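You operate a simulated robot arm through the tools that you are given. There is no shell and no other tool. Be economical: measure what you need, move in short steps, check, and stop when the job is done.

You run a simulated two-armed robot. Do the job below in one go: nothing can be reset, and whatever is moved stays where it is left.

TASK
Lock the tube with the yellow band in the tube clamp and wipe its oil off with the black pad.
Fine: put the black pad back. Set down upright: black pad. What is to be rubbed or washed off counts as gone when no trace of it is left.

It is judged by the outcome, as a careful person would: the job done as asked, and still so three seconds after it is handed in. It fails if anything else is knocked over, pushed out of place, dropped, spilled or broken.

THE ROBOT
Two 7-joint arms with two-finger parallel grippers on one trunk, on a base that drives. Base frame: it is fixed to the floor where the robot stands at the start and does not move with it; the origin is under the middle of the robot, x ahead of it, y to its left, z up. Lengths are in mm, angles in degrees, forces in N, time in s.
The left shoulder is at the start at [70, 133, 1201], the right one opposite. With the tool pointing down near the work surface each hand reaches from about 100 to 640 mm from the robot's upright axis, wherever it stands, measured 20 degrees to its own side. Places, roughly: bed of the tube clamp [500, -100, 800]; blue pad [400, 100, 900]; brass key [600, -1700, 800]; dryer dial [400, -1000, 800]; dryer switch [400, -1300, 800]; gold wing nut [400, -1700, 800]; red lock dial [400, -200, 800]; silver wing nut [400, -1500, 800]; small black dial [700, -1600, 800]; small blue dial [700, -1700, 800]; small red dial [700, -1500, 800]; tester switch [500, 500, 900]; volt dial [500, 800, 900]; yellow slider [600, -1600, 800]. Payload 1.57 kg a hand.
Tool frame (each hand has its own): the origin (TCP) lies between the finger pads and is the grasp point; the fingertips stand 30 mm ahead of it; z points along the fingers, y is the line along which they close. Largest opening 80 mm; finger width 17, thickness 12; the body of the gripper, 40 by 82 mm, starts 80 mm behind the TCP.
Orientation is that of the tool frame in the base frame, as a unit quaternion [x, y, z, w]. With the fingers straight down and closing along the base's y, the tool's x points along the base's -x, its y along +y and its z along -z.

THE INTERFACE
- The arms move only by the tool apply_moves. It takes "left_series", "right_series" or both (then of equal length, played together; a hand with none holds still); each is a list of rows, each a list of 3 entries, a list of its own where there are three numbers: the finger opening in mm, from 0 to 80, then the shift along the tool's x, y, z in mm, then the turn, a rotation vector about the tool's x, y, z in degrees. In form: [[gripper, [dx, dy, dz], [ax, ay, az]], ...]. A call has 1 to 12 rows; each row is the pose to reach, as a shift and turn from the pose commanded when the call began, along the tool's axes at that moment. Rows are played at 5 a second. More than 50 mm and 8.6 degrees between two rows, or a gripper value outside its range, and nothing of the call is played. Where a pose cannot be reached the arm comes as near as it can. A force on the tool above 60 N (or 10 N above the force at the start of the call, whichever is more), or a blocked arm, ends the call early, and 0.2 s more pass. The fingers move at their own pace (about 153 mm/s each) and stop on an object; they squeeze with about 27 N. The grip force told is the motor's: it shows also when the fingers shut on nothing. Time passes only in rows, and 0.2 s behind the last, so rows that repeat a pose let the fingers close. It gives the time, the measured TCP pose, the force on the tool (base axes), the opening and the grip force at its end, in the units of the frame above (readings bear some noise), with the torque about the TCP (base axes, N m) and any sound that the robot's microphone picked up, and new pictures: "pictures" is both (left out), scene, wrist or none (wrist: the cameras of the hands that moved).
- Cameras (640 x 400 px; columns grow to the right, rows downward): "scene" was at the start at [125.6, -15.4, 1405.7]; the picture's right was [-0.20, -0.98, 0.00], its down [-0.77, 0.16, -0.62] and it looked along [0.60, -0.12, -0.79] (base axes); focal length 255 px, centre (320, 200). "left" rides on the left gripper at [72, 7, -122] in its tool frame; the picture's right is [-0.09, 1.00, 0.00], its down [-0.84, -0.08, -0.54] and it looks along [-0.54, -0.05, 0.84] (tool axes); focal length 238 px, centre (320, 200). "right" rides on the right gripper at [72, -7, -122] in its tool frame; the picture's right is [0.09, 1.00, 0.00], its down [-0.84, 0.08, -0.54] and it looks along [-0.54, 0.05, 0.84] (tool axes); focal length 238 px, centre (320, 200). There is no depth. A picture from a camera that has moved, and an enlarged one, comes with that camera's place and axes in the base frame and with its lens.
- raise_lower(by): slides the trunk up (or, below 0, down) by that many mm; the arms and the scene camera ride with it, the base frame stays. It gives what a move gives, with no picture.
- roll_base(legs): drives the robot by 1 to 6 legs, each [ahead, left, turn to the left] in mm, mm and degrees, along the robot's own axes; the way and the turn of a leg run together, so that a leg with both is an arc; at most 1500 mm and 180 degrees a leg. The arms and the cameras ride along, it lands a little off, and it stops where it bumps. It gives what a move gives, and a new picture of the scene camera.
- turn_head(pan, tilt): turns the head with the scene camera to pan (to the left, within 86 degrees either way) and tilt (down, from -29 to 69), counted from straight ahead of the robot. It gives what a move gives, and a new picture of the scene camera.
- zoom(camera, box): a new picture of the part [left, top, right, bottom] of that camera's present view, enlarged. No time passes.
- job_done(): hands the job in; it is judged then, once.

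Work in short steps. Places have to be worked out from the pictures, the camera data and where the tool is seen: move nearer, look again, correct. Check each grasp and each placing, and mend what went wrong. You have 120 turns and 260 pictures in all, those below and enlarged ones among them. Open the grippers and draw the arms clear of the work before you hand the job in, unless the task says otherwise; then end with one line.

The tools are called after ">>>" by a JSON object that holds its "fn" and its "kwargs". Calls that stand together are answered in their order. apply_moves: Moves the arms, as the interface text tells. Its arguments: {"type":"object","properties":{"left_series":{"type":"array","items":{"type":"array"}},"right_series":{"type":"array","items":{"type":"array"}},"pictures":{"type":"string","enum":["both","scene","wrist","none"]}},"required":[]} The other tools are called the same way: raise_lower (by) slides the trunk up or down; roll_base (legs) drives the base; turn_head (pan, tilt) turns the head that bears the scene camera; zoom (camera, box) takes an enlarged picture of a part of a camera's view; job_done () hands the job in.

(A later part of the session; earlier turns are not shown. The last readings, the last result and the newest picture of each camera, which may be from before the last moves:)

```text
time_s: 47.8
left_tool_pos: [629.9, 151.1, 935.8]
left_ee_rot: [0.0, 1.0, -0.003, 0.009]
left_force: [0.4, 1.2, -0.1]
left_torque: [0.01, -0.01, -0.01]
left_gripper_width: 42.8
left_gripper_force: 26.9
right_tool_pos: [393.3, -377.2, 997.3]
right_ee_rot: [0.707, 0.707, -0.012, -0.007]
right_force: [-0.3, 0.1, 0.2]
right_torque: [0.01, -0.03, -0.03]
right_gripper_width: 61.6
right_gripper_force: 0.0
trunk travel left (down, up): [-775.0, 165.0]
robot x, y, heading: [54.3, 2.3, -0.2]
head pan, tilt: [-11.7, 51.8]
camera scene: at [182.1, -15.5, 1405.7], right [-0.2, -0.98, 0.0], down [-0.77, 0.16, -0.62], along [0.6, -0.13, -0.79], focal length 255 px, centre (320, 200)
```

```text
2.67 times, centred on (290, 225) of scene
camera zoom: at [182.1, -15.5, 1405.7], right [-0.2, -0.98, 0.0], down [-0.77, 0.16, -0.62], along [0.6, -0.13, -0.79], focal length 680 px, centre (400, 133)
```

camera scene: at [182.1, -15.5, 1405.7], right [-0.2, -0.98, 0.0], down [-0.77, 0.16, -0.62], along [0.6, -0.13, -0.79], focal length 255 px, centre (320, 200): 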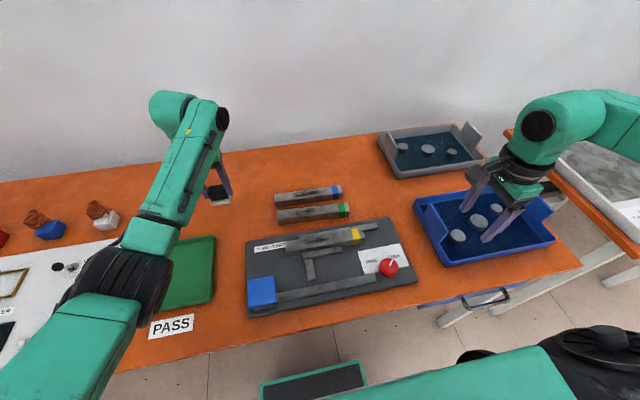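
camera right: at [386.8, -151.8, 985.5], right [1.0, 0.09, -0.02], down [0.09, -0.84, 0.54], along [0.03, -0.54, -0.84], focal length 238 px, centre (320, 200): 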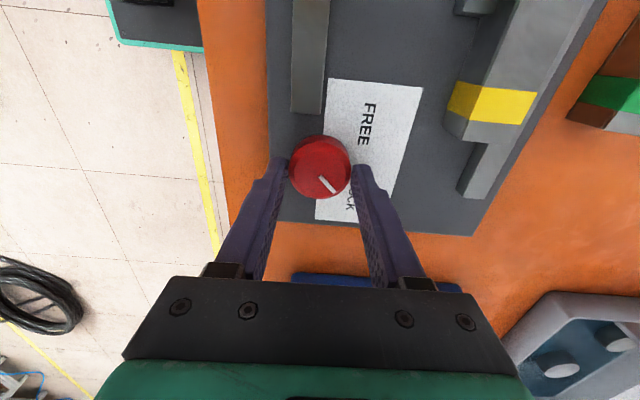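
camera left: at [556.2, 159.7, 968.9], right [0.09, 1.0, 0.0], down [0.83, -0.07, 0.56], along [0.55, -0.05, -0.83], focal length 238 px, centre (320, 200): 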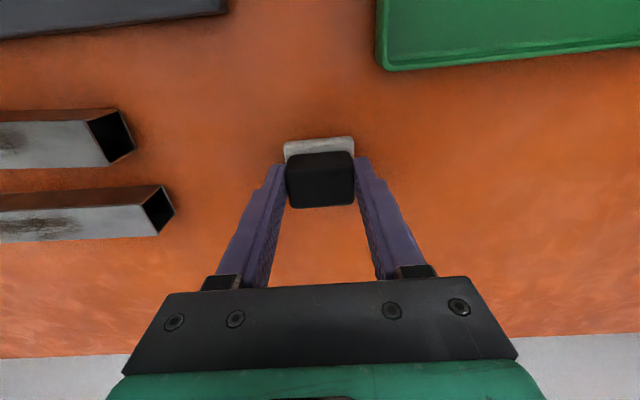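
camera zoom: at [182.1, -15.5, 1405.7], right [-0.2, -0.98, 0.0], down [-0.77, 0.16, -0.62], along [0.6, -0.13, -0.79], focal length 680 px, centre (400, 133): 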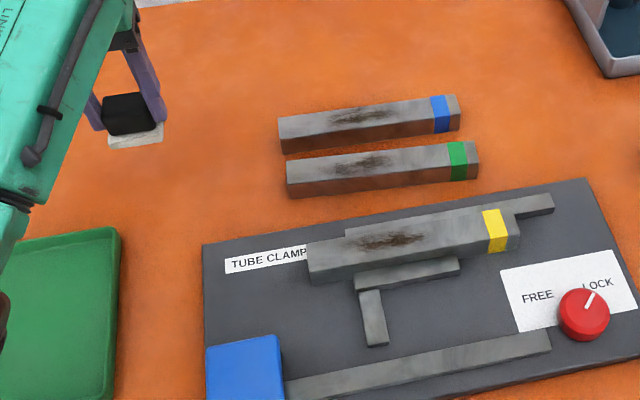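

The white sole came up with the block as one piece. I'll carry it above the oil on the clamped tube (about x 489, y -25 to -115).

>>> {"fn": "apply_moves", "kwargs": {"left_series": [[30, [24, -29, 0], [0, 0, 0]], [30, [48, -58, 0], [0, 0, 0]], [30, [72, -87, 0], [0, 0, 0]], [30, [96, -116, 0], [0, 0, 0]], [30, [120, -145, 0], [0, 0, 0]], [30, [141, -171, 0], [0, 0, 0]], [30, [141, -190, 15], [0, 0, 0]], [30, [141, -200, 30], [0, 0, 0]], [30, [141, -200, 30], [0, 0, 0]]]}}

>>> {"fn": "zoom", "kwargs": {"camera": "scene", "box": [240, 190, 400, 310]}}

```text
time_s: 49.8
left_tool_pos: [487.2, -48.3, 904.1]
left_ee_rot: [0.001, 1.0, -0.003, 0.009]
left_force: [0.3, -0.1, -0.8]
left_torque: [-0.01, -0.02, 0.0]
left_gripper_width: 43.2
left_gripper_force: 26.6
right_tool_pos: [392.5, -375.8, 997.6]
right_ee_rot: [0.707, 0.707, -0.013, -0.007]
right_force: [-0.2, 0.8, -0.4]
right_torque: [0.0, -0.01, -0.04]
right_gripper_width: 62.0
right_gripper_force: 0.0
trunk travel left (down, up): [-775.0, 165.0]
robot x, y, heading: [57.3, 2.6, -0.0]
head pan, tilt: [-11.7, 51.8]
camera scene: at [182.0, -15.2, 1405.7], right [-0.2, -0.98, 0.0], down [-0.77, 0.16, -0.62], along [0.6, -0.13, -0.79], focal length 255 px, centre (320, 200)
camera left: at [413.4, -40.6, 1025.3], right [0.09, 1.0, 0.0], down [0.83, -0.07, 0.56], along [0.55, -0.05, -0.83], focal length 238 px, centre (320, 200)
```

scene: 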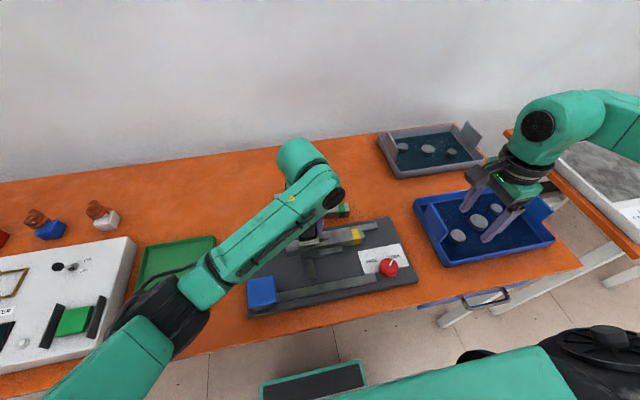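
left: 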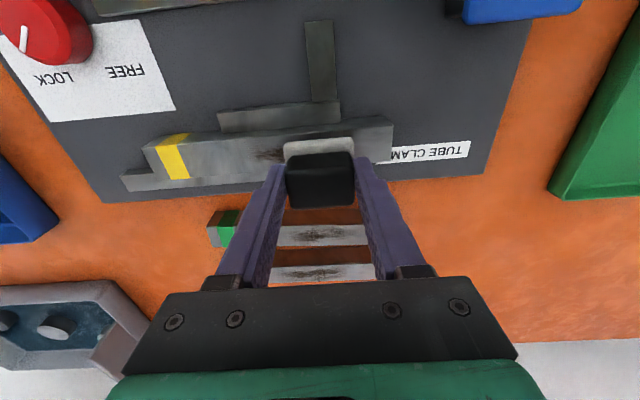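

```text
3.33 times, centred on (320, 250) of scene
camera zoom: at [182.0, -15.2, 1405.7], right [-0.2, -0.98, 0.0], down [-0.77, 0.16, -0.62], along [0.6, -0.13, -0.79], focal length 850 px, centre (320, 33)
```

zoom: 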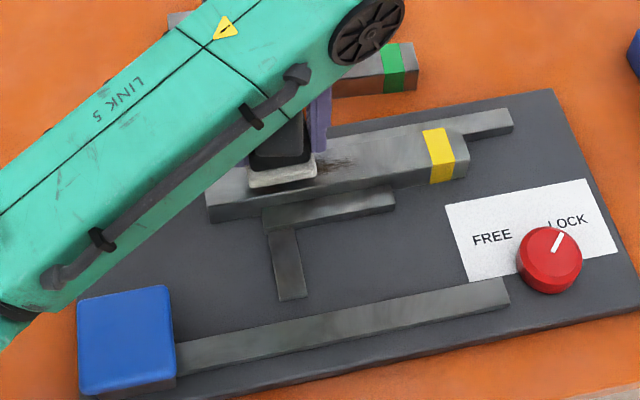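

The pad hovers about 11 mm over the tube. I'll lower it to contact and read the force.

>>> {"fn": "apply_moves", "kwargs": {"left_series": [[30, [0, 0, 6], [0, 0, 0]], [30, [0, 0, 10], [0, 0, 0]], [30, [0, 0, 13], [0, 0, 0]], [30, [0, 0, 13], [0, 0, 0]]], "pictures": "wrist"}}

```text
time_s: 50.8
left_tool_pos: [488.9, -48.5, 892.4]
left_ee_rot: [0.0, 1.0, -0.003, 0.01]
left_force: [1.6, 0.6, 11.3]
left_torque: [0.3, -0.04, -0.04]
left_gripper_width: 43.1
left_gripper_force: 27.2
right_tool_pos: [392.4, -377.2, 997.1]
right_ee_rot: [0.707, 0.707, -0.013, -0.007]
right_force: [0.2, -0.1, 0.2]
right_torque: [0.04, -0.02, 0.0]
right_gripper_width: 61.9
right_gripper_force: 0.1
trunk travel left (down, up): [-775.0, 165.0]
robot x, y, heading: [56.3, 1.0, 0.2]
head pan, tilt: [-11.7, 51.8]
camera left: at [413.8, -40.6, 1013.4], right [0.09, 1.0, 0.0], down [0.83, -0.07, 0.56], along [0.56, -0.06, -0.83], focal length 238 px, centre (320, 200)
```

left: 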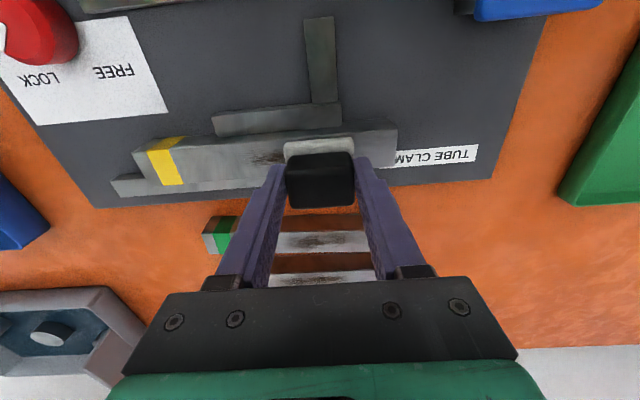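

11 N contact. Now wiping strokes along the tube, back and forth.

>>> {"fn": "apply_moves", "kwargs": {"left_series": [[30, [0, -15, 13], [0, 0, 0]], [30, [0, -30, 1], [0, 0, 0]], [30, [0, -45, 1], [0, 0, 0]], [30, [0, -60, 1], [0, 0, 0]], [30, [0, -75, 1], [0, 0, 0]], [30, [0, -60, 1], [0, 0, 0]], [30, [0, -45, 1], [0, 0, 0]], [30, [0, -30, 1], [0, 0, 0]], [30, [0, -15, 1], [0, 0, 0]], [30, [0, 0, 1], [0, 0, 0]], [30, [0, 15, 1], [0, 0, 0]], [30, [0, 25, 1], [0, 0, 0]]], "pictures": "wrist"}}

```text
time_s: 53.4
left_tool_pos: [488.7, -24.4, 889.3]
left_ee_rot: [0.0, 1.0, -0.002, 0.009]
left_force: [-0.4, 0.2, -0.7]
left_torque: [-0.03, 0.03, -0.03]
left_gripper_width: 42.9
left_gripper_force: 27.2
right_tool_pos: [392.8, -376.6, 998.4]
right_ee_rot: [0.708, 0.706, -0.013, -0.008]
right_force: [-0.3, 0.0, -1.3]
right_torque: [0.04, -0.04, -0.02]
right_gripper_width: 62.1
right_gripper_force: 0.0
trunk travel left (down, up): [-775.0, 165.0]
robot x, y, heading: [57.7, 0.8, -0.2]
head pan, tilt: [-11.7, 51.8]
camera left: at [414.5, -15.7, 1009.6], right [0.09, 1.0, 0.0], down [0.83, -0.07, 0.56], along [0.55, -0.05, -0.83], focal length 238 px, centre (320, 200)
```

left: 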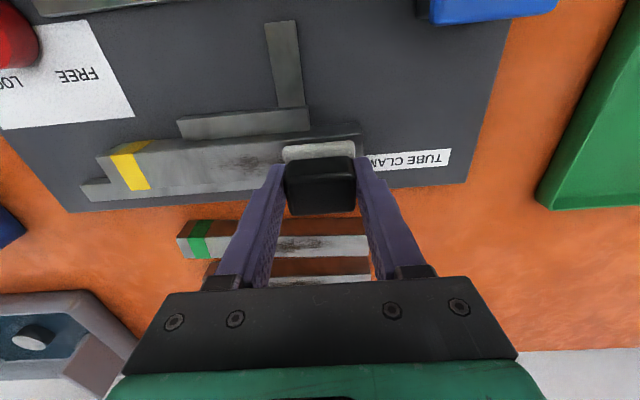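

My first row carried a wrong 13 mm depth, so the pad slipped up a few mm in the grip. Nothing moved on the clamp and the oil is fainter. I'll lower carefully to regain contact.

>>> {"fn": "apply_moves", "kwargs": {"left_series": [[30, [0, 0, 2], [0, 0, 0]], [30, [0, 0, 3.5], [0, 0, 0]], [30, [0, 0, 3.5], [0, 0, 0]]], "pictures": "none"}}

>>> {"fn": "zoom", "kwargs": {"camera": "left", "box": [180, 80, 440, 260]}}

>>> {"fn": "zoom", "kwargs": {"camera": "scene", "box": [240, 190, 400, 310]}}

```text
time_s: 54.2
left_tool_pos: [489.0, -24.1, 886.4]
left_ee_rot: [-0.001, 1.0, -0.003, 0.01]
left_force: [1.8, 1.1, 9.9]
left_torque: [0.27, -0.14, -0.01]
left_gripper_width: 42.9
left_gripper_force: 26.5
right_tool_pos: [391.9, -376.6, 997.4]
right_ee_rot: [0.708, 0.706, -0.013, -0.007]
right_force: [-0.2, -0.2, 0.3]
right_torque: [-0.02, -0.02, -0.01]
right_gripper_width: 62.2
right_gripper_force: 0.1
trunk travel left (down, up): [-775.0, 165.0]
robot x, y, heading: [59.6, 3.7, -0.2]
head pan, tilt: [-11.7, 51.8]
```

```text
2.22 times, centred on (310, 170) of left
camera zoom: at [414.3, -16.1, 1007.4], right [0.09, 1.0, 0.0], down [0.83, -0.07, 0.56], along [0.56, -0.05, -0.83], focal length 530 px, centre (342, 267)
```

zoom: 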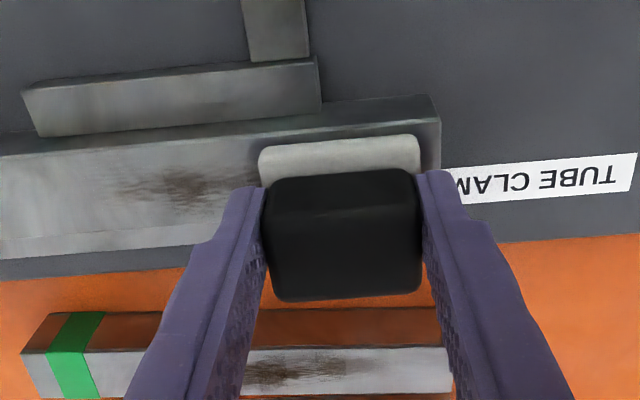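

```text
3.33 times, centred on (320, 250) of scene
camera zoom: at [180.7, -15.3, 1406.0], right [-0.2, -0.98, 0.0], down [-0.77, 0.16, -0.62], along [0.61, -0.13, -0.79], focal length 850 px, centre (320, 33)
```

zoom: 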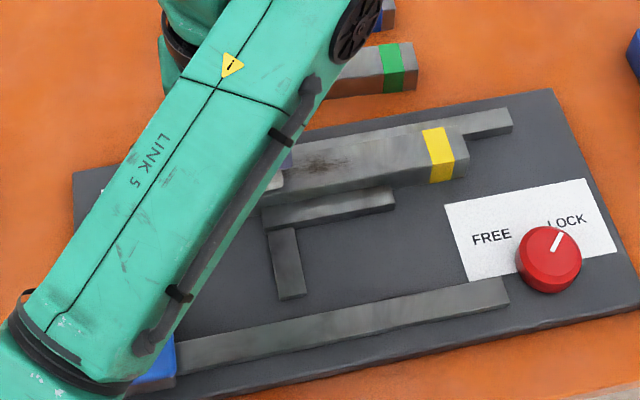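

Contact again at 10 N. I'll wipe at this depth over y -24 to -125 and back.

>>> {"fn": "apply_moves", "kwargs": {"left_series": [[30, [0, -17, 0], [0, 0, 0]], [30, [0, -34, 0], [0, 0, 0]], [30, [0, -51, 0], [0, 0, 0]], [30, [0, -68, 0], [0, 0, 0]], [30, [0, -85, 0], [0, 0, 0]], [30, [0, -100, 0], [0, 0, 0]], [30, [0, -85, 0], [0, 0, 0]], [30, [0, -68, 0], [0, 0, 0]], [30, [0, -51, 0], [0, 0, 0]], [30, [0, -34, 0], [0, 0, 0]], [30, [0, -17, 0], [0, 0, 0]], [30, [0, 0, 0], [0, 0, 0]]], "pictures": "none"}}

>>> {"fn": "zoom", "kwargs": {"camera": "left", "box": [80, 80, 440, 260]}}

```text
time_s: 54.9
left_tool_pos: [492.0, -38.3, 886.3]
left_ee_rot: [-0.007, 1.0, 0.015, 0.022]
left_force: [-24.4, -1.1, 51.8]
left_torque: [-1.36, 1.5, -0.55]
left_gripper_width: 43.1
left_gripper_force: 26.6
right_tool_pos: [385.2, -376.8, 1000.1]
right_ee_rot: [0.707, 0.707, -0.01, -0.005]
right_force: [0.3, -0.4, -1.1]
right_torque: [0.0, 0.02, 0.01]
right_gripper_width: 61.8
right_gripper_force: 0.0
trunk travel left (down, up): [-775.0, 165.0]
robot x, y, heading: [58.2, -2.4, -0.1]
head pan, tilt: [-11.7, 51.8]
stopped in row 3 (left hand): the force on the tool passed its limit (the readings are from after the stop); the commanded pose is now the measured one
```

```text
1.78 times, centred on (260, 170) of left
camera zoom: at [414.7, -34.4, 1005.7], right [0.08, 1.0, 0.03], down [0.81, -0.08, 0.58], along [0.58, -0.02, -0.82], focal length 424 px, centre (427, 253)
```

zoom: 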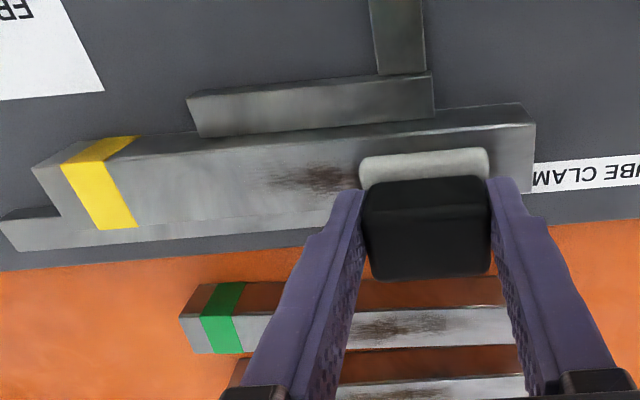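

Force spiked at row 3, so something caught or tilted. I'll lift off and inspect the pad and arm.

>>> {"fn": "apply_moves", "kwargs": {"left_series": [[30, [0, 0, -5], [0, 0, 0]], [30, [0, 0, -15], [0, 0, 0]], [30, [0, 0, -25], [0, 0, 0]], [30, [0, 0, -25], [0, 0, 0]]]}}

>>> {"fn": "zoom", "kwargs": {"camera": "scene", "box": [220, 170, 400, 310]}}

>>> {"fn": "zoom", "kwargs": {"camera": "left", "box": [80, 80, 440, 260]}}

```text
time_s: 55.9
left_tool_pos: [495.4, -40.1, 905.4]
left_ee_rot: [-0.008, 1.0, 0.015, 0.015]
left_force: [0.2, -0.2, -0.2]
left_torque: [-0.03, 0.0, -0.01]
left_gripper_width: 43.0
left_gripper_force: 26.7
right_tool_pos: [390.3, -377.1, 997.2]
right_ee_rot: [0.708, 0.706, -0.012, -0.007]
right_force: [-0.3, -0.2, 0.3]
right_torque: [0.02, -0.01, -0.03]
right_gripper_width: 62.2
right_gripper_force: 0.1
trunk travel left (down, up): [-775.0, 165.0]
robot x, y, heading: [55.7, 0.6, 0.2]
head pan, tilt: [-11.7, 51.8]
camera scene: at [180.7, -16.8, 1405.6], right [-0.2, -0.98, 0.0], down [-0.77, 0.16, -0.62], along [0.61, -0.12, -0.79], focal length 255 px, centre (320, 200)
camera left: at [418.7, -36.9, 1025.7], right [0.07, 1.0, 0.03], down [0.82, -0.08, 0.56], along [0.57, -0.01, -0.82], focal length 238 px, centre (320, 200)
```

scene: 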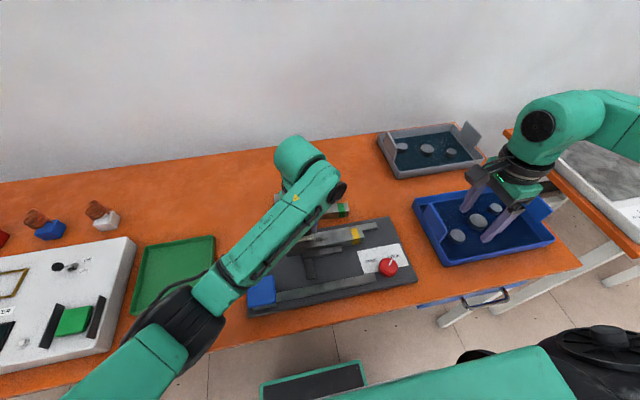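
left: 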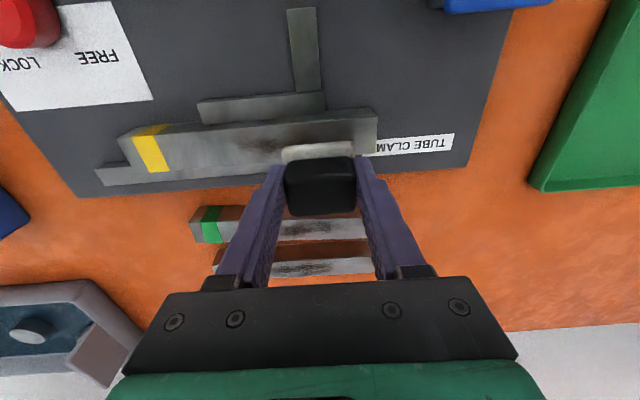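

```text
2.86 times, centred on (310, 240) of scene
camera zoom: at [180.7, -16.8, 1405.6], right [-0.2, -0.98, 0.0], down [-0.77, 0.16, -0.62], along [0.61, -0.12, -0.79], focal length 728 px, centre (349, 86)
```

zoom: 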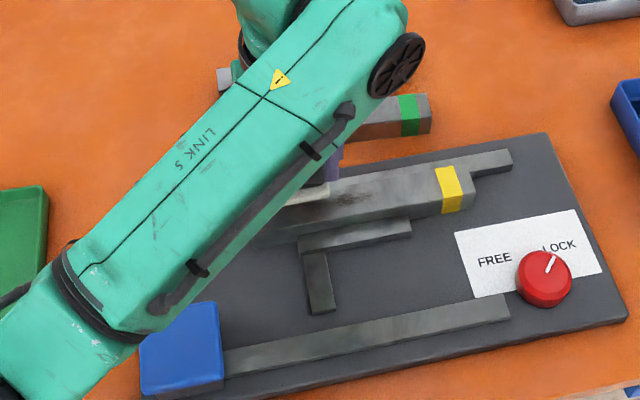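

```text
1.78 times, centred on (260, 170) of left
camera zoom: at [418.7, -36.9, 1025.7], right [0.07, 1.0, 0.03], down [0.82, -0.08, 0.56], along [0.57, -0.01, -0.82], focal length 424 px, centre (427, 253)
```

zoom: 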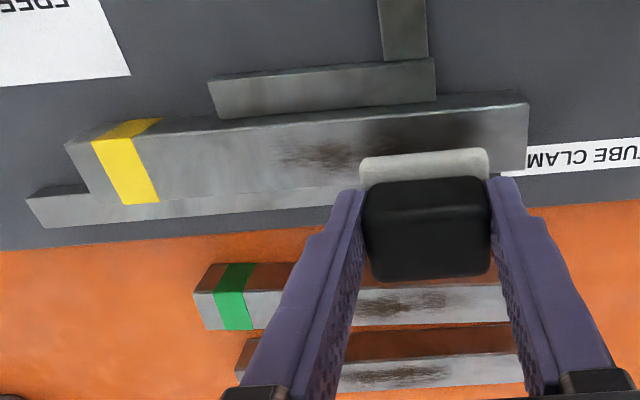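

The left forearm runs low over the blue pad, likely touching it at this height. I'll raise the trunk 120 mm so the elbow clears, then bring the hand back down.

>>> {"fn": "raise_lower", "kwargs": {"by": 120}}

```text
time_s: 57.4
left_tool_pos: [497.3, -38.6, 1026.3]
left_ee_rot: [-0.01, 1.0, 0.016, 0.016]
left_force: [0.3, 0.5, -0.4]
left_torque: [0.0, 0.01, -0.02]
left_gripper_width: 43.1
left_gripper_force: 26.8
right_tool_pos: [392.0, -376.8, 1116.6]
right_ee_rot: [0.708, 0.707, -0.013, -0.008]
right_force: [-0.6, -0.1, 0.7]
right_torque: [-0.02, 0.01, 0.01]
right_gripper_width: 62.1
right_gripper_force: 0.0
trunk travel left (down, up): [-895.0, 45.0]
robot x, y, heading: [53.9, -4.3, 0.0]
head pan, tilt: [-11.7, 51.8]
```

Now lower the left hand to about TCP z 897 at (489, -35), levelling the small tilt.

>>> {"fn": "apply_moves", "kwargs": {"left_series": [[30, [2, 0, 25], [0.5, 0.2, 0.2]], [30, [5, 0, 50], [1, 0.4, 0.4]], [30, [8, -1, 80], [1.5, 0.6, 0.6]], [30, [10, -1, 105], [2.1, 0.7, 0.9]], [30, [12, -1, 127], [2.1, 0.7, 0.9]], [30, [12, -1, 127], [2.1, 0.7, 0.9]]]}}

>>> {"fn": "zoom", "kwargs": {"camera": "left", "box": [80, 80, 440, 260]}}

```text
time_s: 58.8
left_tool_pos: [489.1, -34.7, 898.1]
left_ee_rot: [-0.001, 1.0, -0.001, 0.009]
left_force: [0.8, -0.5, -0.3]
left_torque: [0.02, 0.04, 0.0]
left_gripper_width: 42.9
left_gripper_force: 27.1
right_tool_pos: [392.0, -377.1, 1116.9]
right_ee_rot: [0.708, 0.706, -0.013, -0.008]
right_force: [0.6, -1.3, 1.0]
right_torque: [-0.03, 0.01, 0.03]
right_gripper_width: 62.3
right_gripper_force: 0.1
trunk travel left (down, up): [-895.0, 45.0]
robot x, y, heading: [58.8, 1.4, -0.3]
head pan, tilt: [-11.7, 51.8]
camera scene: at [181.9, -15.6, 1525.7], right [-0.2, -0.98, 0.0], down [-0.77, 0.16, -0.62], along [0.6, -0.13, -0.79], focal length 255 px, centre (320, 200)
camera left: at [413.4, -27.0, 1018.3], right [0.09, 1.0, 0.0], down [0.83, -0.07, 0.56], along [0.56, -0.05, -0.83], focal length 238 px, centre (320, 200)
```

scene: 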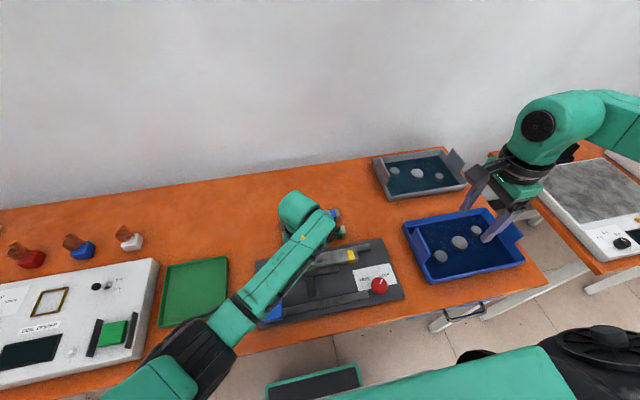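
left: 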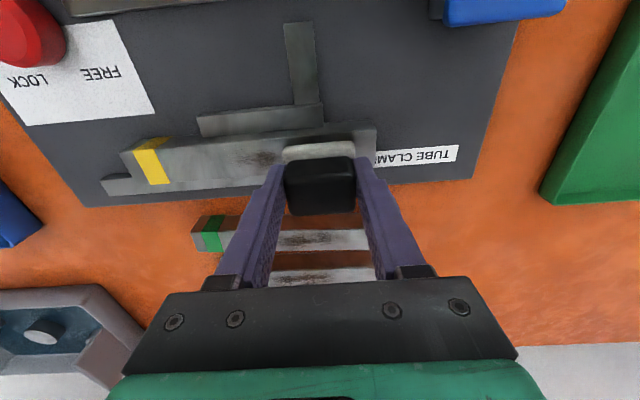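

```text
1.78 times, centred on (260, 170) of left
camera zoom: at [413.4, -27.0, 1018.3], right [0.09, 1.0, 0.0], down [0.83, -0.07, 0.56], along [0.56, -0.05, -0.83], focal length 424 px, centre (427, 253)
```

zoom: 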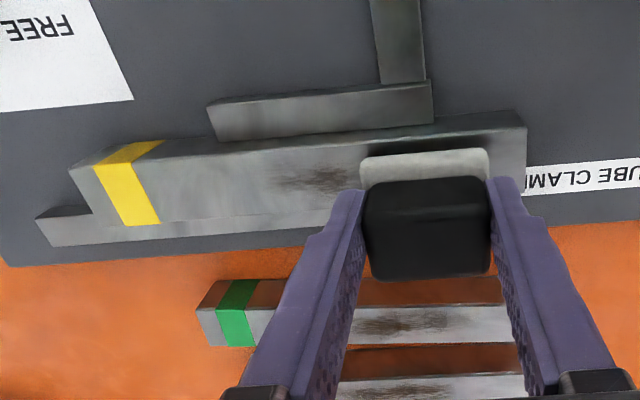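

Tube still in place. Lowering to contact again.

>>> {"fn": "apply_moves", "kwargs": {"left_series": [[30, [0, 0, 6], [0, 0, 0]], [30, [0, 0, 10], [0, 0, 0]], [30, [0, 0, 11.5], [0, 0, 0]], [30, [0, 0, 11.5], [0, 0, 0]]], "pictures": "none"}}

```text
time_s: 59.8
left_tool_pos: [487.3, -35.5, 885.9]
left_ee_rot: [-0.001, 1.0, -0.003, 0.01]
left_force: [1.2, 0.7, -1.1]
left_torque: [0.05, -0.01, 0.0]
left_gripper_width: 43.0
left_gripper_force: 27.5
right_tool_pos: [392.1, -376.7, 1117.5]
right_ee_rot: [0.708, 0.706, -0.013, -0.008]
right_force: [-0.4, 1.3, -0.9]
right_torque: [0.0, -0.02, -0.01]
right_gripper_width: 62.2
right_gripper_force: 0.0
trunk travel left (down, up): [-895.0, 45.0]
robot x, y, heading: [55.4, 2.8, 0.1]
head pan, tilt: [-11.7, 51.8]
```

No contact yet, so the pad slid a bit more in the grip. A few more mm.

>>> {"fn": "apply_moves", "kwargs": {"left_series": [[30, [0, 0, 1], [0, 0, 0]], [30, [0, 0, 2], [0, 0, 0]], [30, [0, 0, 2.5], [0, 0, 0]]], "pictures": "none"}}

```text
time_s: 60.6
left_tool_pos: [487.9, -35.2, 887.3]
left_ee_rot: [0.0, 1.0, -0.003, 0.012]
left_force: [3.4, 2.8, 18.5]
left_torque: [0.44, -0.17, -0.05]
left_gripper_width: 42.9
left_gripper_force: 27.2
right_tool_pos: [391.4, -375.5, 1117.6]
right_ee_rot: [0.708, 0.706, -0.012, -0.007]
right_force: [-0.3, 0.2, -0.7]
right_torque: [-0.01, -0.02, -0.01]
right_gripper_width: 62.1
right_gripper_force: 0.1
trunk travel left (down, up): [-895.0, 45.0]
robot x, y, heading: [54.1, 1.0, 0.2]
head pan, tilt: [-11.7, 51.8]
```

Contact at 18 N. I'll ease 1 mm and try a short stroke in 10 mm steps.

>>> {"fn": "apply_moves", "kwargs": {"left_series": [[30, [0, 0, -1], [0, 0, 0]], [30, [0, -10, -1], [0, 0, 0]], [30, [0, -20, -1], [0, 0, 0]], [30, [0, -30, -1], [0, 0, 0]], [30, [0, -40, -1], [0, 0, 0]]], "pictures": "wrist"}}

```text
time_s: 61.3
left_tool_pos: [490.2, -35.5, 887.0]
left_ee_rot: [-0.003, 1.0, 0.006, 0.019]
left_force: [-16.7, -7.0, 37.3]
left_torque: [-0.82, 1.06, -0.17]
left_gripper_width: 42.7
left_gripper_force: 26.9
right_tool_pos: [385.1, -377.2, 1119.4]
right_ee_rot: [0.708, 0.706, -0.01, -0.005]
right_force: [0.0, 0.6, 0.4]
right_torque: [-0.02, 0.05, 0.06]
right_gripper_width: 61.9
right_gripper_force: 0.0
trunk travel left (down, up): [-895.0, 45.0]
robot x, y, heading: [54.3, -0.9, -0.2]
head pan, tilt: [-11.7, 51.8]
stopped in row 3 (left hand): the force on the tool passed its limit (the readings are from after the stop); the commanded pose is now the measured one
camera left: at [412.8, -29.6, 1005.7], right [0.09, 1.0, 0.02], down [0.82, -0.08, 0.57], along [0.57, -0.04, -0.82], focal length 238 px, centre (320, 200)
```

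left: 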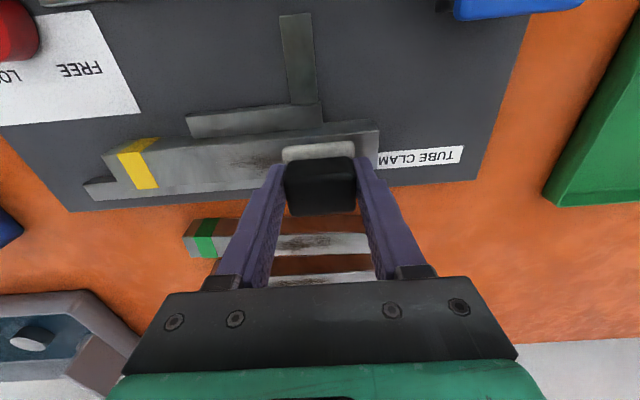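

The pad sticks by friction at 18 N and builds load instead of sliding. I'll lift a little, re-level, shift to y≈-70 in the air, and come down with a lighter touch.

>>> {"fn": "apply_moves", "kwargs": {"left_series": [[30, [0, 0, -4], [0.4, 0.5, 0.1]], [30, [2, 0, -10], [0.9, 1.1, 0.3]], [30, [2, -18, -10], [0.9, 1.1, 0.3]], [30, [2, -35, -8], [0.9, 1.1, 0.3]], [30, [2, -35, -4], [0.9, 1.1, 0.3]], [30, [2, -35, -3], [0.9, 1.1, 0.3]], [30, [2, -35, -2], [0.9, 1.1, 0.3]]], "pictures": "wrist"}}

```text
time_s: 62.2
left_tool_pos: [499.2, -23.3, 887.4]
left_ee_rot: [-0.012, 1.0, 0.023, 0.017]
left_force: [-15.6, -4.5, 37.8]
left_torque: [-1.11, 0.98, -0.33]
left_gripper_width: 43.1
left_gripper_force: 26.6
right_tool_pos: [383.9, -377.7, 1118.3]
right_ee_rot: [0.708, 0.706, -0.01, -0.006]
right_force: [0.2, 0.0, 0.7]
right_torque: [0.0, 0.03, 0.01]
right_gripper_width: 61.7
right_gripper_force: 0.1
trunk travel left (down, up): [-895.0, 45.0]
robot x, y, heading: [57.9, -2.3, -0.2]
head pan, tilt: [-11.7, 51.8]
stopped in row 4 (left hand): the force on the tool passed its limit (the readings are from after the stop); the commanded pose is now the measured one
camera left: at [422.2, -22.5, 1006.8], right [0.07, 1.0, 0.05], down [0.82, -0.08, 0.57], along [0.57, 0.0, -0.82], focal length 238 px, centre (320, 200)
```

left: 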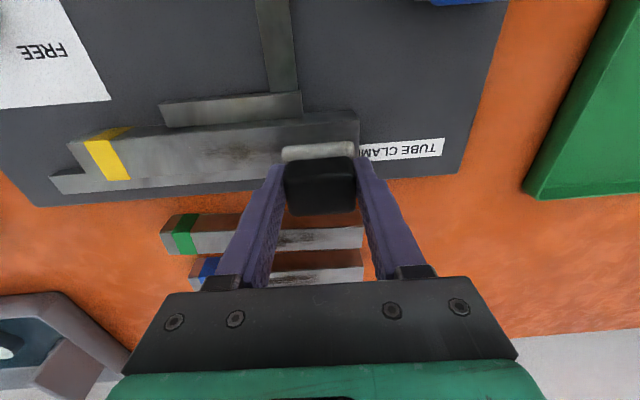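

The hand moved opposite to the command, so the arm itself is touching something. I'll look at the whole scene.

>>> {"fn": "zoom", "kwargs": {"camera": "scene", "box": [80, 180, 400, 400]}}

>>> {"fn": "turn_head", "kwargs": {"pan": 20, "tilt": 65}}

```text
1.82 times, centred on (240, 290) of scene
camera zoom: at [172.7, -17.9, 1526.5], right [-0.21, -0.98, 0.0], down [-0.77, 0.16, -0.62], along [0.61, -0.13, -0.78], focal length 464 px, centre (466, 36)
```

zoom: 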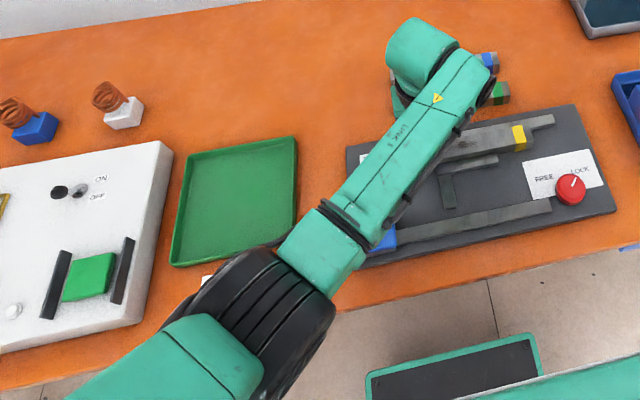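

```text
time_s: 63.2
left_tool_pos: [499.4, -22.1, 886.7]
left_ee_rot: [-0.014, 0.999, 0.023, 0.017]
left_force: [-4.3, -5.4, 40.3]
left_torque: [-1.17, 0.51, -0.06]
left_gripper_width: 43.2
left_gripper_force: 27.0
right_tool_pos: [384.9, -377.6, 1119.3]
right_ee_rot: [0.708, 0.706, -0.009, -0.005]
right_force: [0.6, 1.2, -0.1]
right_torque: [-0.01, -0.02, 0.01]
right_gripper_width: 62.1
right_gripper_force: 0.1
trunk travel left (down, up): [-895.0, 45.0]
robot x, y, heading: [58.4, -0.3, -0.3]
head pan, tilt: [20.0, 65.0]
camera scene: at [157.0, 18.9, 1510.8], right [0.34, -0.94, 0.0], down [-0.85, -0.31, -0.43], along [0.4, 0.14, -0.9], focal length 255 px, centre (320, 200)
```

scene: 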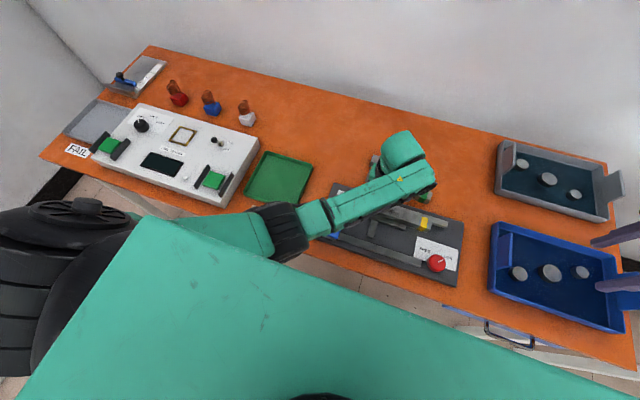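

The left elbow hangs low beside the blue pad because the hand works close to the body. I'll lift the hand well clear, re-level it, then back the base so the arm works more extended.

>>> {"fn": "apply_moves", "kwargs": {"left_series": [[30, [0, 0, -10], [0, 0, 0]], [30, [0, 0, -25], [1, 0.3, 0.5]], [30, [0, 0, -45], [2, 0.6, 1]], [30, [0, 0, -65], [2.9, 0.9, 1.6]], [30, [0, 0, -65], [2.9, 0.9, 1.6]]], "pictures": "none"}}

>>> {"fn": "roll_base", "kwargs": {"legs": [[-80, 0, 0]]}}

```text
time_s: 64.6
left_tool_pos: [506.4, 4.2, 936.9]
left_ee_rot: [-0.011, 1.0, 0.023, 0.004]
left_force: [0.3, 0.0, -1.1]
left_torque: [0.01, 0.0, -0.02]
left_gripper_width: 43.0
left_gripper_force: 27.0
right_tool_pos: [391.7, -378.1, 1116.8]
right_ee_rot: [0.708, 0.706, -0.012, -0.009]
right_force: [-0.4, -0.2, -0.9]
right_torque: [0.01, 0.02, -0.03]
right_gripper_width: 62.2
right_gripper_force: 0.0
trunk travel left (down, up): [-895.0, 45.0]
robot x, y, heading: [55.3, -2.3, -0.1]
head pan, tilt: [20.0, 65.0]
stopped in row 5 (left hand): the arm was blocked; the commanded pose is now the measured one
```

```text
time_s: 65.6
left_tool_pos: [432.0, 3.9, 934.9]
left_ee_rot: [-0.012, 1.0, 0.023, 0.0]
left_force: [0.7, 0.2, -0.8]
left_torque: [-0.01, 0.07, 0.03]
left_gripper_width: 42.8
left_gripper_force: 26.8
right_tool_pos: [319.7, -378.1, 1115.2]
right_ee_rot: [0.708, 0.706, -0.014, -0.011]
right_force: [0.1, -0.1, 0.3]
right_torque: [-0.02, 0.07, 0.02]
right_gripper_width: 61.8
right_gripper_force: 0.1
trunk travel left (down, up): [-895.0, 45.0]
robot x, y, heading: [-18.4, -0.2, -0.2]
head pan, tilt: [20.0, 65.0]
camera scene: at [94.7, 20.0, 1509.4], right [0.34, -0.94, 0.0], down [-0.85, -0.31, -0.42], along [0.39, 0.14, -0.91], focal length 255 px, centre (320, 200)
```

scene: 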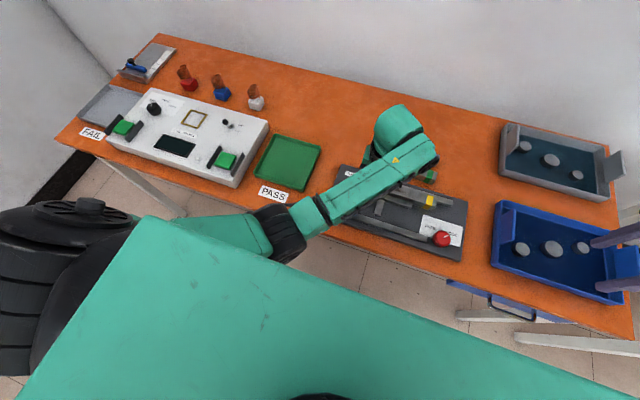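

The arm was blocked, probably the elbow or forearm against the table front. Now clear of it, I'll raise the hand high and outward to bring the elbow up.

>>> {"fn": "apply_moves", "kwargs": {"left_series": [[30, [-5, 10, -28], [0.5, 0, 0.2]], [30, [-15, 20, -56], [1, -0.3, 0.5]], [30, [-25, 30, -84], [1.5, -0.5, 0.8]], [30, [-35, 40, -112], [2, -0.7, 1]], [30, [-45, 50, -140], [2.9, -1, 1.4]], [30, [-55, 60, -165], [2.9, -1, 1.4]], [30, [-55, 60, -165], [2.9, -1, 1.4]]], "pictures": "scene"}}

```text
time_s: 66.6
left_tool_pos: [471.3, 104.6, 1019.0]
left_ee_rot: [-0.037, 0.997, 0.068, 0.009]
left_force: [-0.5, 0.5, -0.8]
left_torque: [0.0, 0.02, -0.01]
left_gripper_width: 43.2
left_gripper_force: 26.7
left hand out of reach, approached as far as the arm can: row 4
right_tool_pos: [315.1, -375.5, 1116.8]
right_ee_rot: [0.708, 0.706, -0.013, -0.008]
right_force: [-0.3, 0.0, 0.2]
right_torque: [-0.02, 0.05, -0.01]
right_gripper_width: 62.0
right_gripper_force: 0.1
trunk travel left (down, up): [-895.0, 45.0]
robot x, y, heading: [-20.4, 2.7, -0.1]
head pan, tilt: [20.0, 65.0]
stopped in row 4 (left hand): the arm was blocked; the commanded pose is now the measured one
camera scene: at [88.1, 21.9, 1509.9], right [0.34, -0.94, 0.0], down [-0.85, -0.31, -0.42], along [0.4, 0.14, -0.91], focal length 255 px, centre (320, 200)
```

scene: 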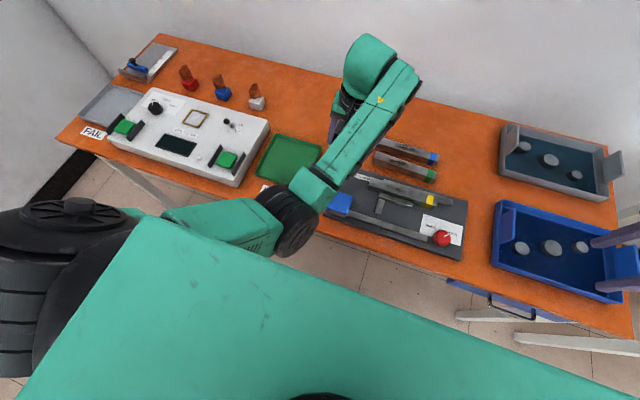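

The arm is in an awkward posture near a joint limit. I'll go toward the earlier comfortable pose (extended forward-left) and level the tool.

>>> {"fn": "apply_moves", "kwargs": {"left_series": [[30, [-17, 7, 10], [1.5, 0, 0.8]], [30, [-34, 13, 22], [3, 0, 1.6]], [30, [-51, 20, 34], [4.6, 0, 2.5]], [30, [-68, 26, 46], [6.2, 0, 3.4]], [30, [-86, 33, 58], [7.8, 0, 4.2]], [30, [-86, 33, 58], [7.8, 0, 4.2]]], "pictures": "scene"}}

```text
time_s: 68.0
left_tool_pos: [555.8, 150.4, 968.1]
left_ee_rot: [-0.002, 1.0, 0.0, 0.009]
left_force: [-0.7, 0.6, -0.2]
left_torque: [0.0, 0.01, 0.03]
left_gripper_width: 42.8
left_gripper_force: 26.9
right_tool_pos: [313.7, -377.1, 1117.6]
right_ee_rot: [0.708, 0.706, -0.012, -0.009]
right_force: [0.8, -0.7, -1.0]
right_torque: [0.01, 0.01, 0.0]
right_gripper_width: 62.3
right_gripper_force: 0.1
trunk travel left (down, up): [-895.0, 45.0]
robot x, y, heading: [-22.2, -5.3, -0.1]
head pan, tilt: [20.0, 65.0]
camera scene: at [87.2, 19.9, 1510.0], right [0.34, -0.94, 0.0], down [-0.85, -0.31, -0.42], along [0.4, 0.14, -0.91], focal length 255 px, centre (320, 200)
```

scene: 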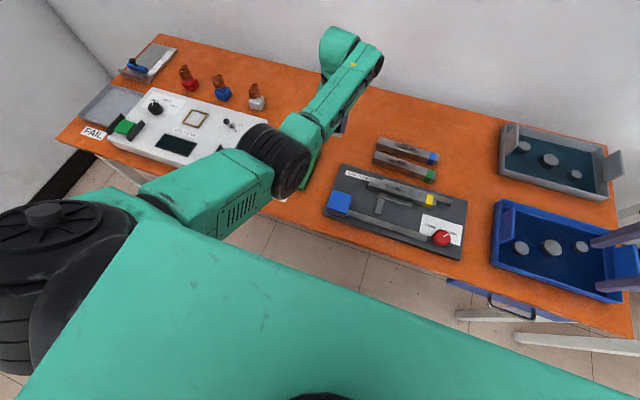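

Levelled and comfortable. Rather than reaching across, I'll shift the base 210 mm right so the oil lies directly in this comfortable zone.

>>> {"fn": "roll_base", "kwargs": {"legs": [[-20, -210, 0]]}}

```text
time_s: 69.6
left_tool_pos: [536.4, -54.5, 966.5]
left_ee_rot: [0.001, 1.0, 0.0, 0.009]
left_force: [-0.7, -0.6, -1.3]
left_torque: [-0.05, -0.02, -0.01]
left_gripper_width: 42.9
left_gripper_force: 27.1
right_tool_pos: [293.9, -579.2, 1117.6]
right_ee_rot: [0.709, 0.705, -0.014, -0.008]
right_force: [-0.1, -0.4, 0.1]
right_torque: [-0.02, 0.01, 0.01]
right_gripper_width: 62.0
right_gripper_force: 0.1
trunk travel left (down, up): [-895.0, 45.0]
robot x, y, heading: [-41.9, -201.8, -0.2]
head pan, tilt: [20.0, 65.0]
camera scene: at [67.6, -181.5, 1509.9], right [0.34, -0.94, 0.0], down [-0.85, -0.31, -0.42], along [0.4, 0.14, -0.91], focal length 255 px, centre (320, 200)
```

scene: 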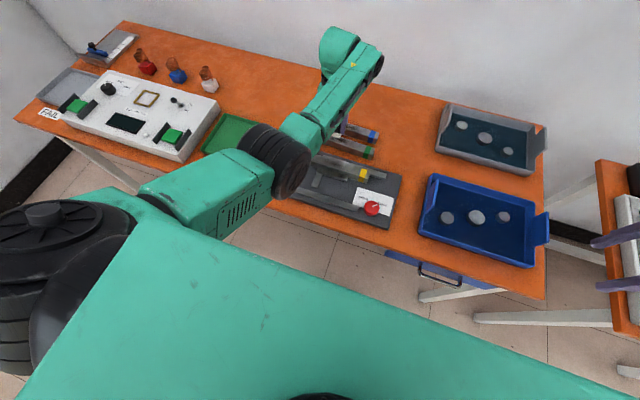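

Now move over the tube and descend near contact height (TCP ~893).

>>> {"fn": "apply_moves", "kwargs": {"left_series": [[30, [24, -2, 5], [0, 0, 0]], [30, [47, -5, 20], [0, 0, 0]], [30, [47, -5, 45], [0, 0, 0]], [30, [47, -5, 65], [0, 0, 0]], [30, [47, -5, 73], [0, 0, 0]], [30, [47, -5, 73], [0, 0, 0]]]}}

>>> {"fn": "zoom", "kwargs": {"camera": "left", "box": [120, 60, 440, 240]}}

```text
time_s: 71.0
left_tool_pos: [490.0, -60.5, 894.3]
left_ee_rot: [0.0, 1.0, 0.002, 0.009]
left_force: [0.5, 0.5, -0.4]
left_torque: [0.01, -0.01, 0.0]
left_gripper_width: 42.9
left_gripper_force: 27.2
right_tool_pos: [293.8, -582.7, 1117.0]
right_ee_rot: [0.708, 0.706, -0.012, -0.009]
right_force: [-0.6, 0.4, 0.6]
right_torque: [0.01, -0.01, -0.02]
right_gripper_width: 61.8
right_gripper_force: 0.0
trunk travel left (down, up): [-895.0, 45.0]
robot x, y, heading: [-41.2, -202.0, -0.1]
head pan, tilt: [20.0, 65.0]
camera scene: at [67.2, -186.0, 1510.0], right [0.34, -0.94, 0.0], down [-0.85, -0.31, -0.42], along [0.4, 0.14, -0.91], focal length 255 px, centre (320, 200)
camera left: at [416.2, -53.2, 1014.1], right [0.09, 1.0, 0.0], down [0.83, -0.08, 0.56], along [0.56, -0.05, -0.83], focal length 238 px, centre (320, 200)
```

scene: 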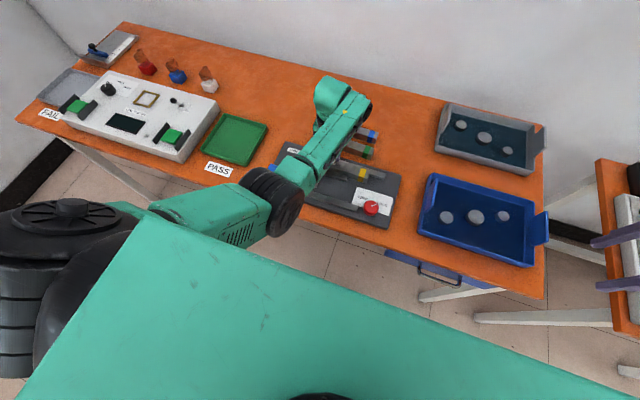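
left: 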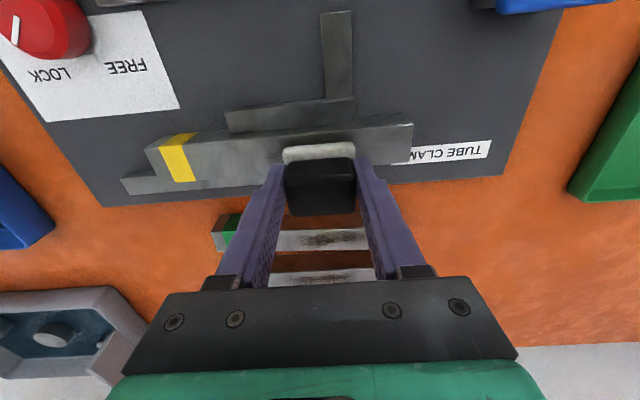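

```text
2.00 times, centred on (280, 150) of left
camera zoom: at [416.2, -53.2, 1014.1], right [0.09, 1.0, 0.0], down [0.83, -0.08, 0.56], along [0.56, -0.05, -0.83], focal length 477 px, centre (400, 300)
```

zoom: 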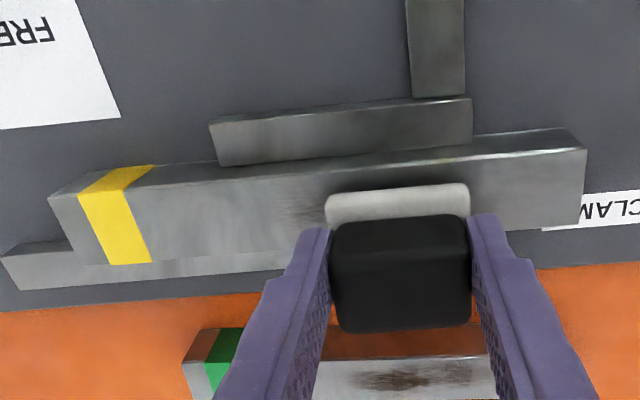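

Good posture. Lower gently to contact.

>>> {"fn": "apply_moves", "kwargs": {"left_series": [[30, [0, 0, 4], [0, 0, 0]], [30, [0, 0, 6.5], [0, 0, 0]], [30, [0, 0, 8], [0, 0, 0]], [30, [0, 0, 8], [0, 0, 0]]], "pictures": "none"}}

```text
time_s: 72.0
left_tool_pos: [490.6, -62.0, 887.8]
left_ee_rot: [0.0, 1.0, 0.0, 0.011]
left_force: [0.4, 1.9, 5.6]
left_torque: [0.01, -0.1, -0.01]
left_gripper_width: 43.2
left_gripper_force: 26.8
right_tool_pos: [292.8, -583.3, 1115.8]
right_ee_rot: [0.708, 0.706, -0.012, -0.008]
right_force: [-0.1, -0.2, -0.1]
right_torque: [0.02, -0.03, 0.02]
right_gripper_width: 61.6
right_gripper_force: 0.0
trunk travel left (down, up): [-895.0, 45.0]
robot x, y, heading: [-44.7, -205.3, -0.3]
head pan, tilt: [20.0, 65.0]
```

5.6 N contact. Trying a slide of 30 mm in each direction with slightly more depth.

>>> {"fn": "apply_moves", "kwargs": {"left_series": [[30, [0, -8, 0.3], [0, 0, 0]], [30, [0, -16, 0.3], [0, 0, 0]], [30, [0, -24, 0.3], [0, 0, 0]], [30, [0, -32, 0.3], [0, 0, 0]], [30, [0, -40, 0.3], [0, 0, 0]]], "pictures": "none"}}

```text
time_s: 73.2
left_tool_pos: [488.8, -100.4, 887.7]
left_ee_rot: [0.0, 1.0, 0.001, 0.01]
left_force: [0.4, 4.7, 10.0]
left_torque: [0.1, -0.08, 0.02]
left_gripper_width: 43.1
left_gripper_force: 27.6
right_tool_pos: [291.4, -582.3, 1118.7]
right_ee_rot: [0.709, 0.705, -0.013, -0.007]
right_force: [0.1, -0.7, 0.1]
right_torque: [0.0, 0.01, 0.04]
right_gripper_width: 62.1
right_gripper_force: 0.1
trunk travel left (down, up): [-895.0, 45.0]
robot x, y, heading: [-44.5, -208.8, -0.2]
head pan, tilt: [20.0, 65.0]
```

It slides properly now (about 5 N friction at 10 N). Full strokes: to y≈-128, then back to y≈-10.

>>> {"fn": "apply_moves", "kwargs": {"left_series": [[30, [0, -14, 0.5], [0, 0, 0]], [30, [0, -28, 0.5], [0, 0, 0]], [30, [0, -16, 0.5], [0, 0, 0]], [30, [0, -2, 0.5], [0, 0, 0]], [30, [0, 12, 0.5], [0, 0, 0]], [30, [0, 26, 0.5], [0, 0, 0]], [30, [0, 40, 0.5], [0, 0, 0]], [30, [0, 54, 0.5], [0, 0, 0]], [30, [0, 68, 0.5], [0, 0, 0]], [30, [0, 80, 0.5], [0, 0, 0]], [30, [0, 92, 0.5], [0, 0, 0]]], "pictures": "wrist"}}

>>> {"fn": "zoom", "kwargs": {"camera": "left", "box": [60, 60, 440, 240]}}

```text
time_s: 75.6
left_tool_pos: [489.6, -10.0, 887.2]
left_ee_rot: [0.001, 1.0, 0.0, 0.009]
left_force: [0.4, -3.4, 7.2]
left_torque: [-0.19, -0.07, -0.07]
left_gripper_width: 43.0
left_gripper_force: 27.2
right_tool_pos: [292.3, -584.9, 1117.4]
right_ee_rot: [0.708, 0.706, -0.012, -0.008]
right_force: [-0.1, -0.3, 0.0]
right_torque: [0.0, -0.01, -0.03]
right_gripper_width: 61.9
right_gripper_force: 0.1
trunk travel left (down, up): [-895.0, 45.0]
robot x, y, heading: [-43.0, -204.8, -0.1]
head pan, tilt: [20.0, 65.0]
camera left: at [414.5, -2.4, 1007.6], right [0.09, 1.0, 0.0], down [0.83, -0.08, 0.56], along [0.56, -0.05, -0.83], focal length 238 px, centre (320, 200)
```

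left: 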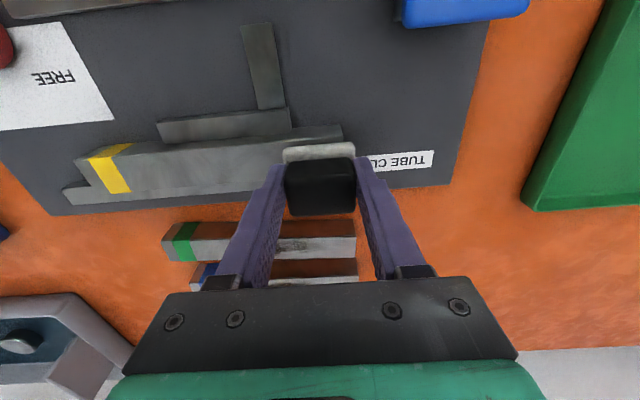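

```text
1.68 times, centred on (250, 150) of left
camera zoom: at [414.5, -2.4, 1007.6], right [0.09, 1.0, 0.0], down [0.83, -0.08, 0.56], along [0.56, -0.05, -0.83], focal length 401 px, centre (438, 284)
```

zoom: 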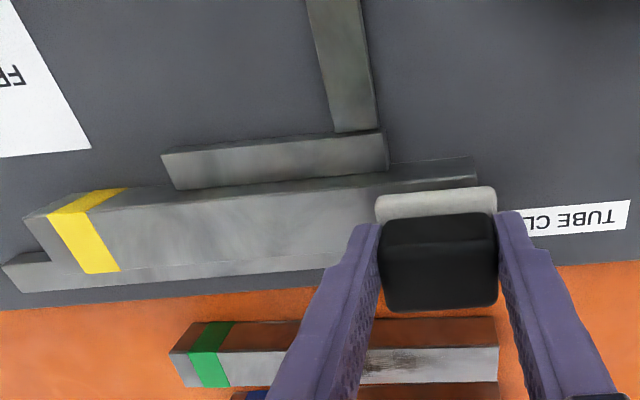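

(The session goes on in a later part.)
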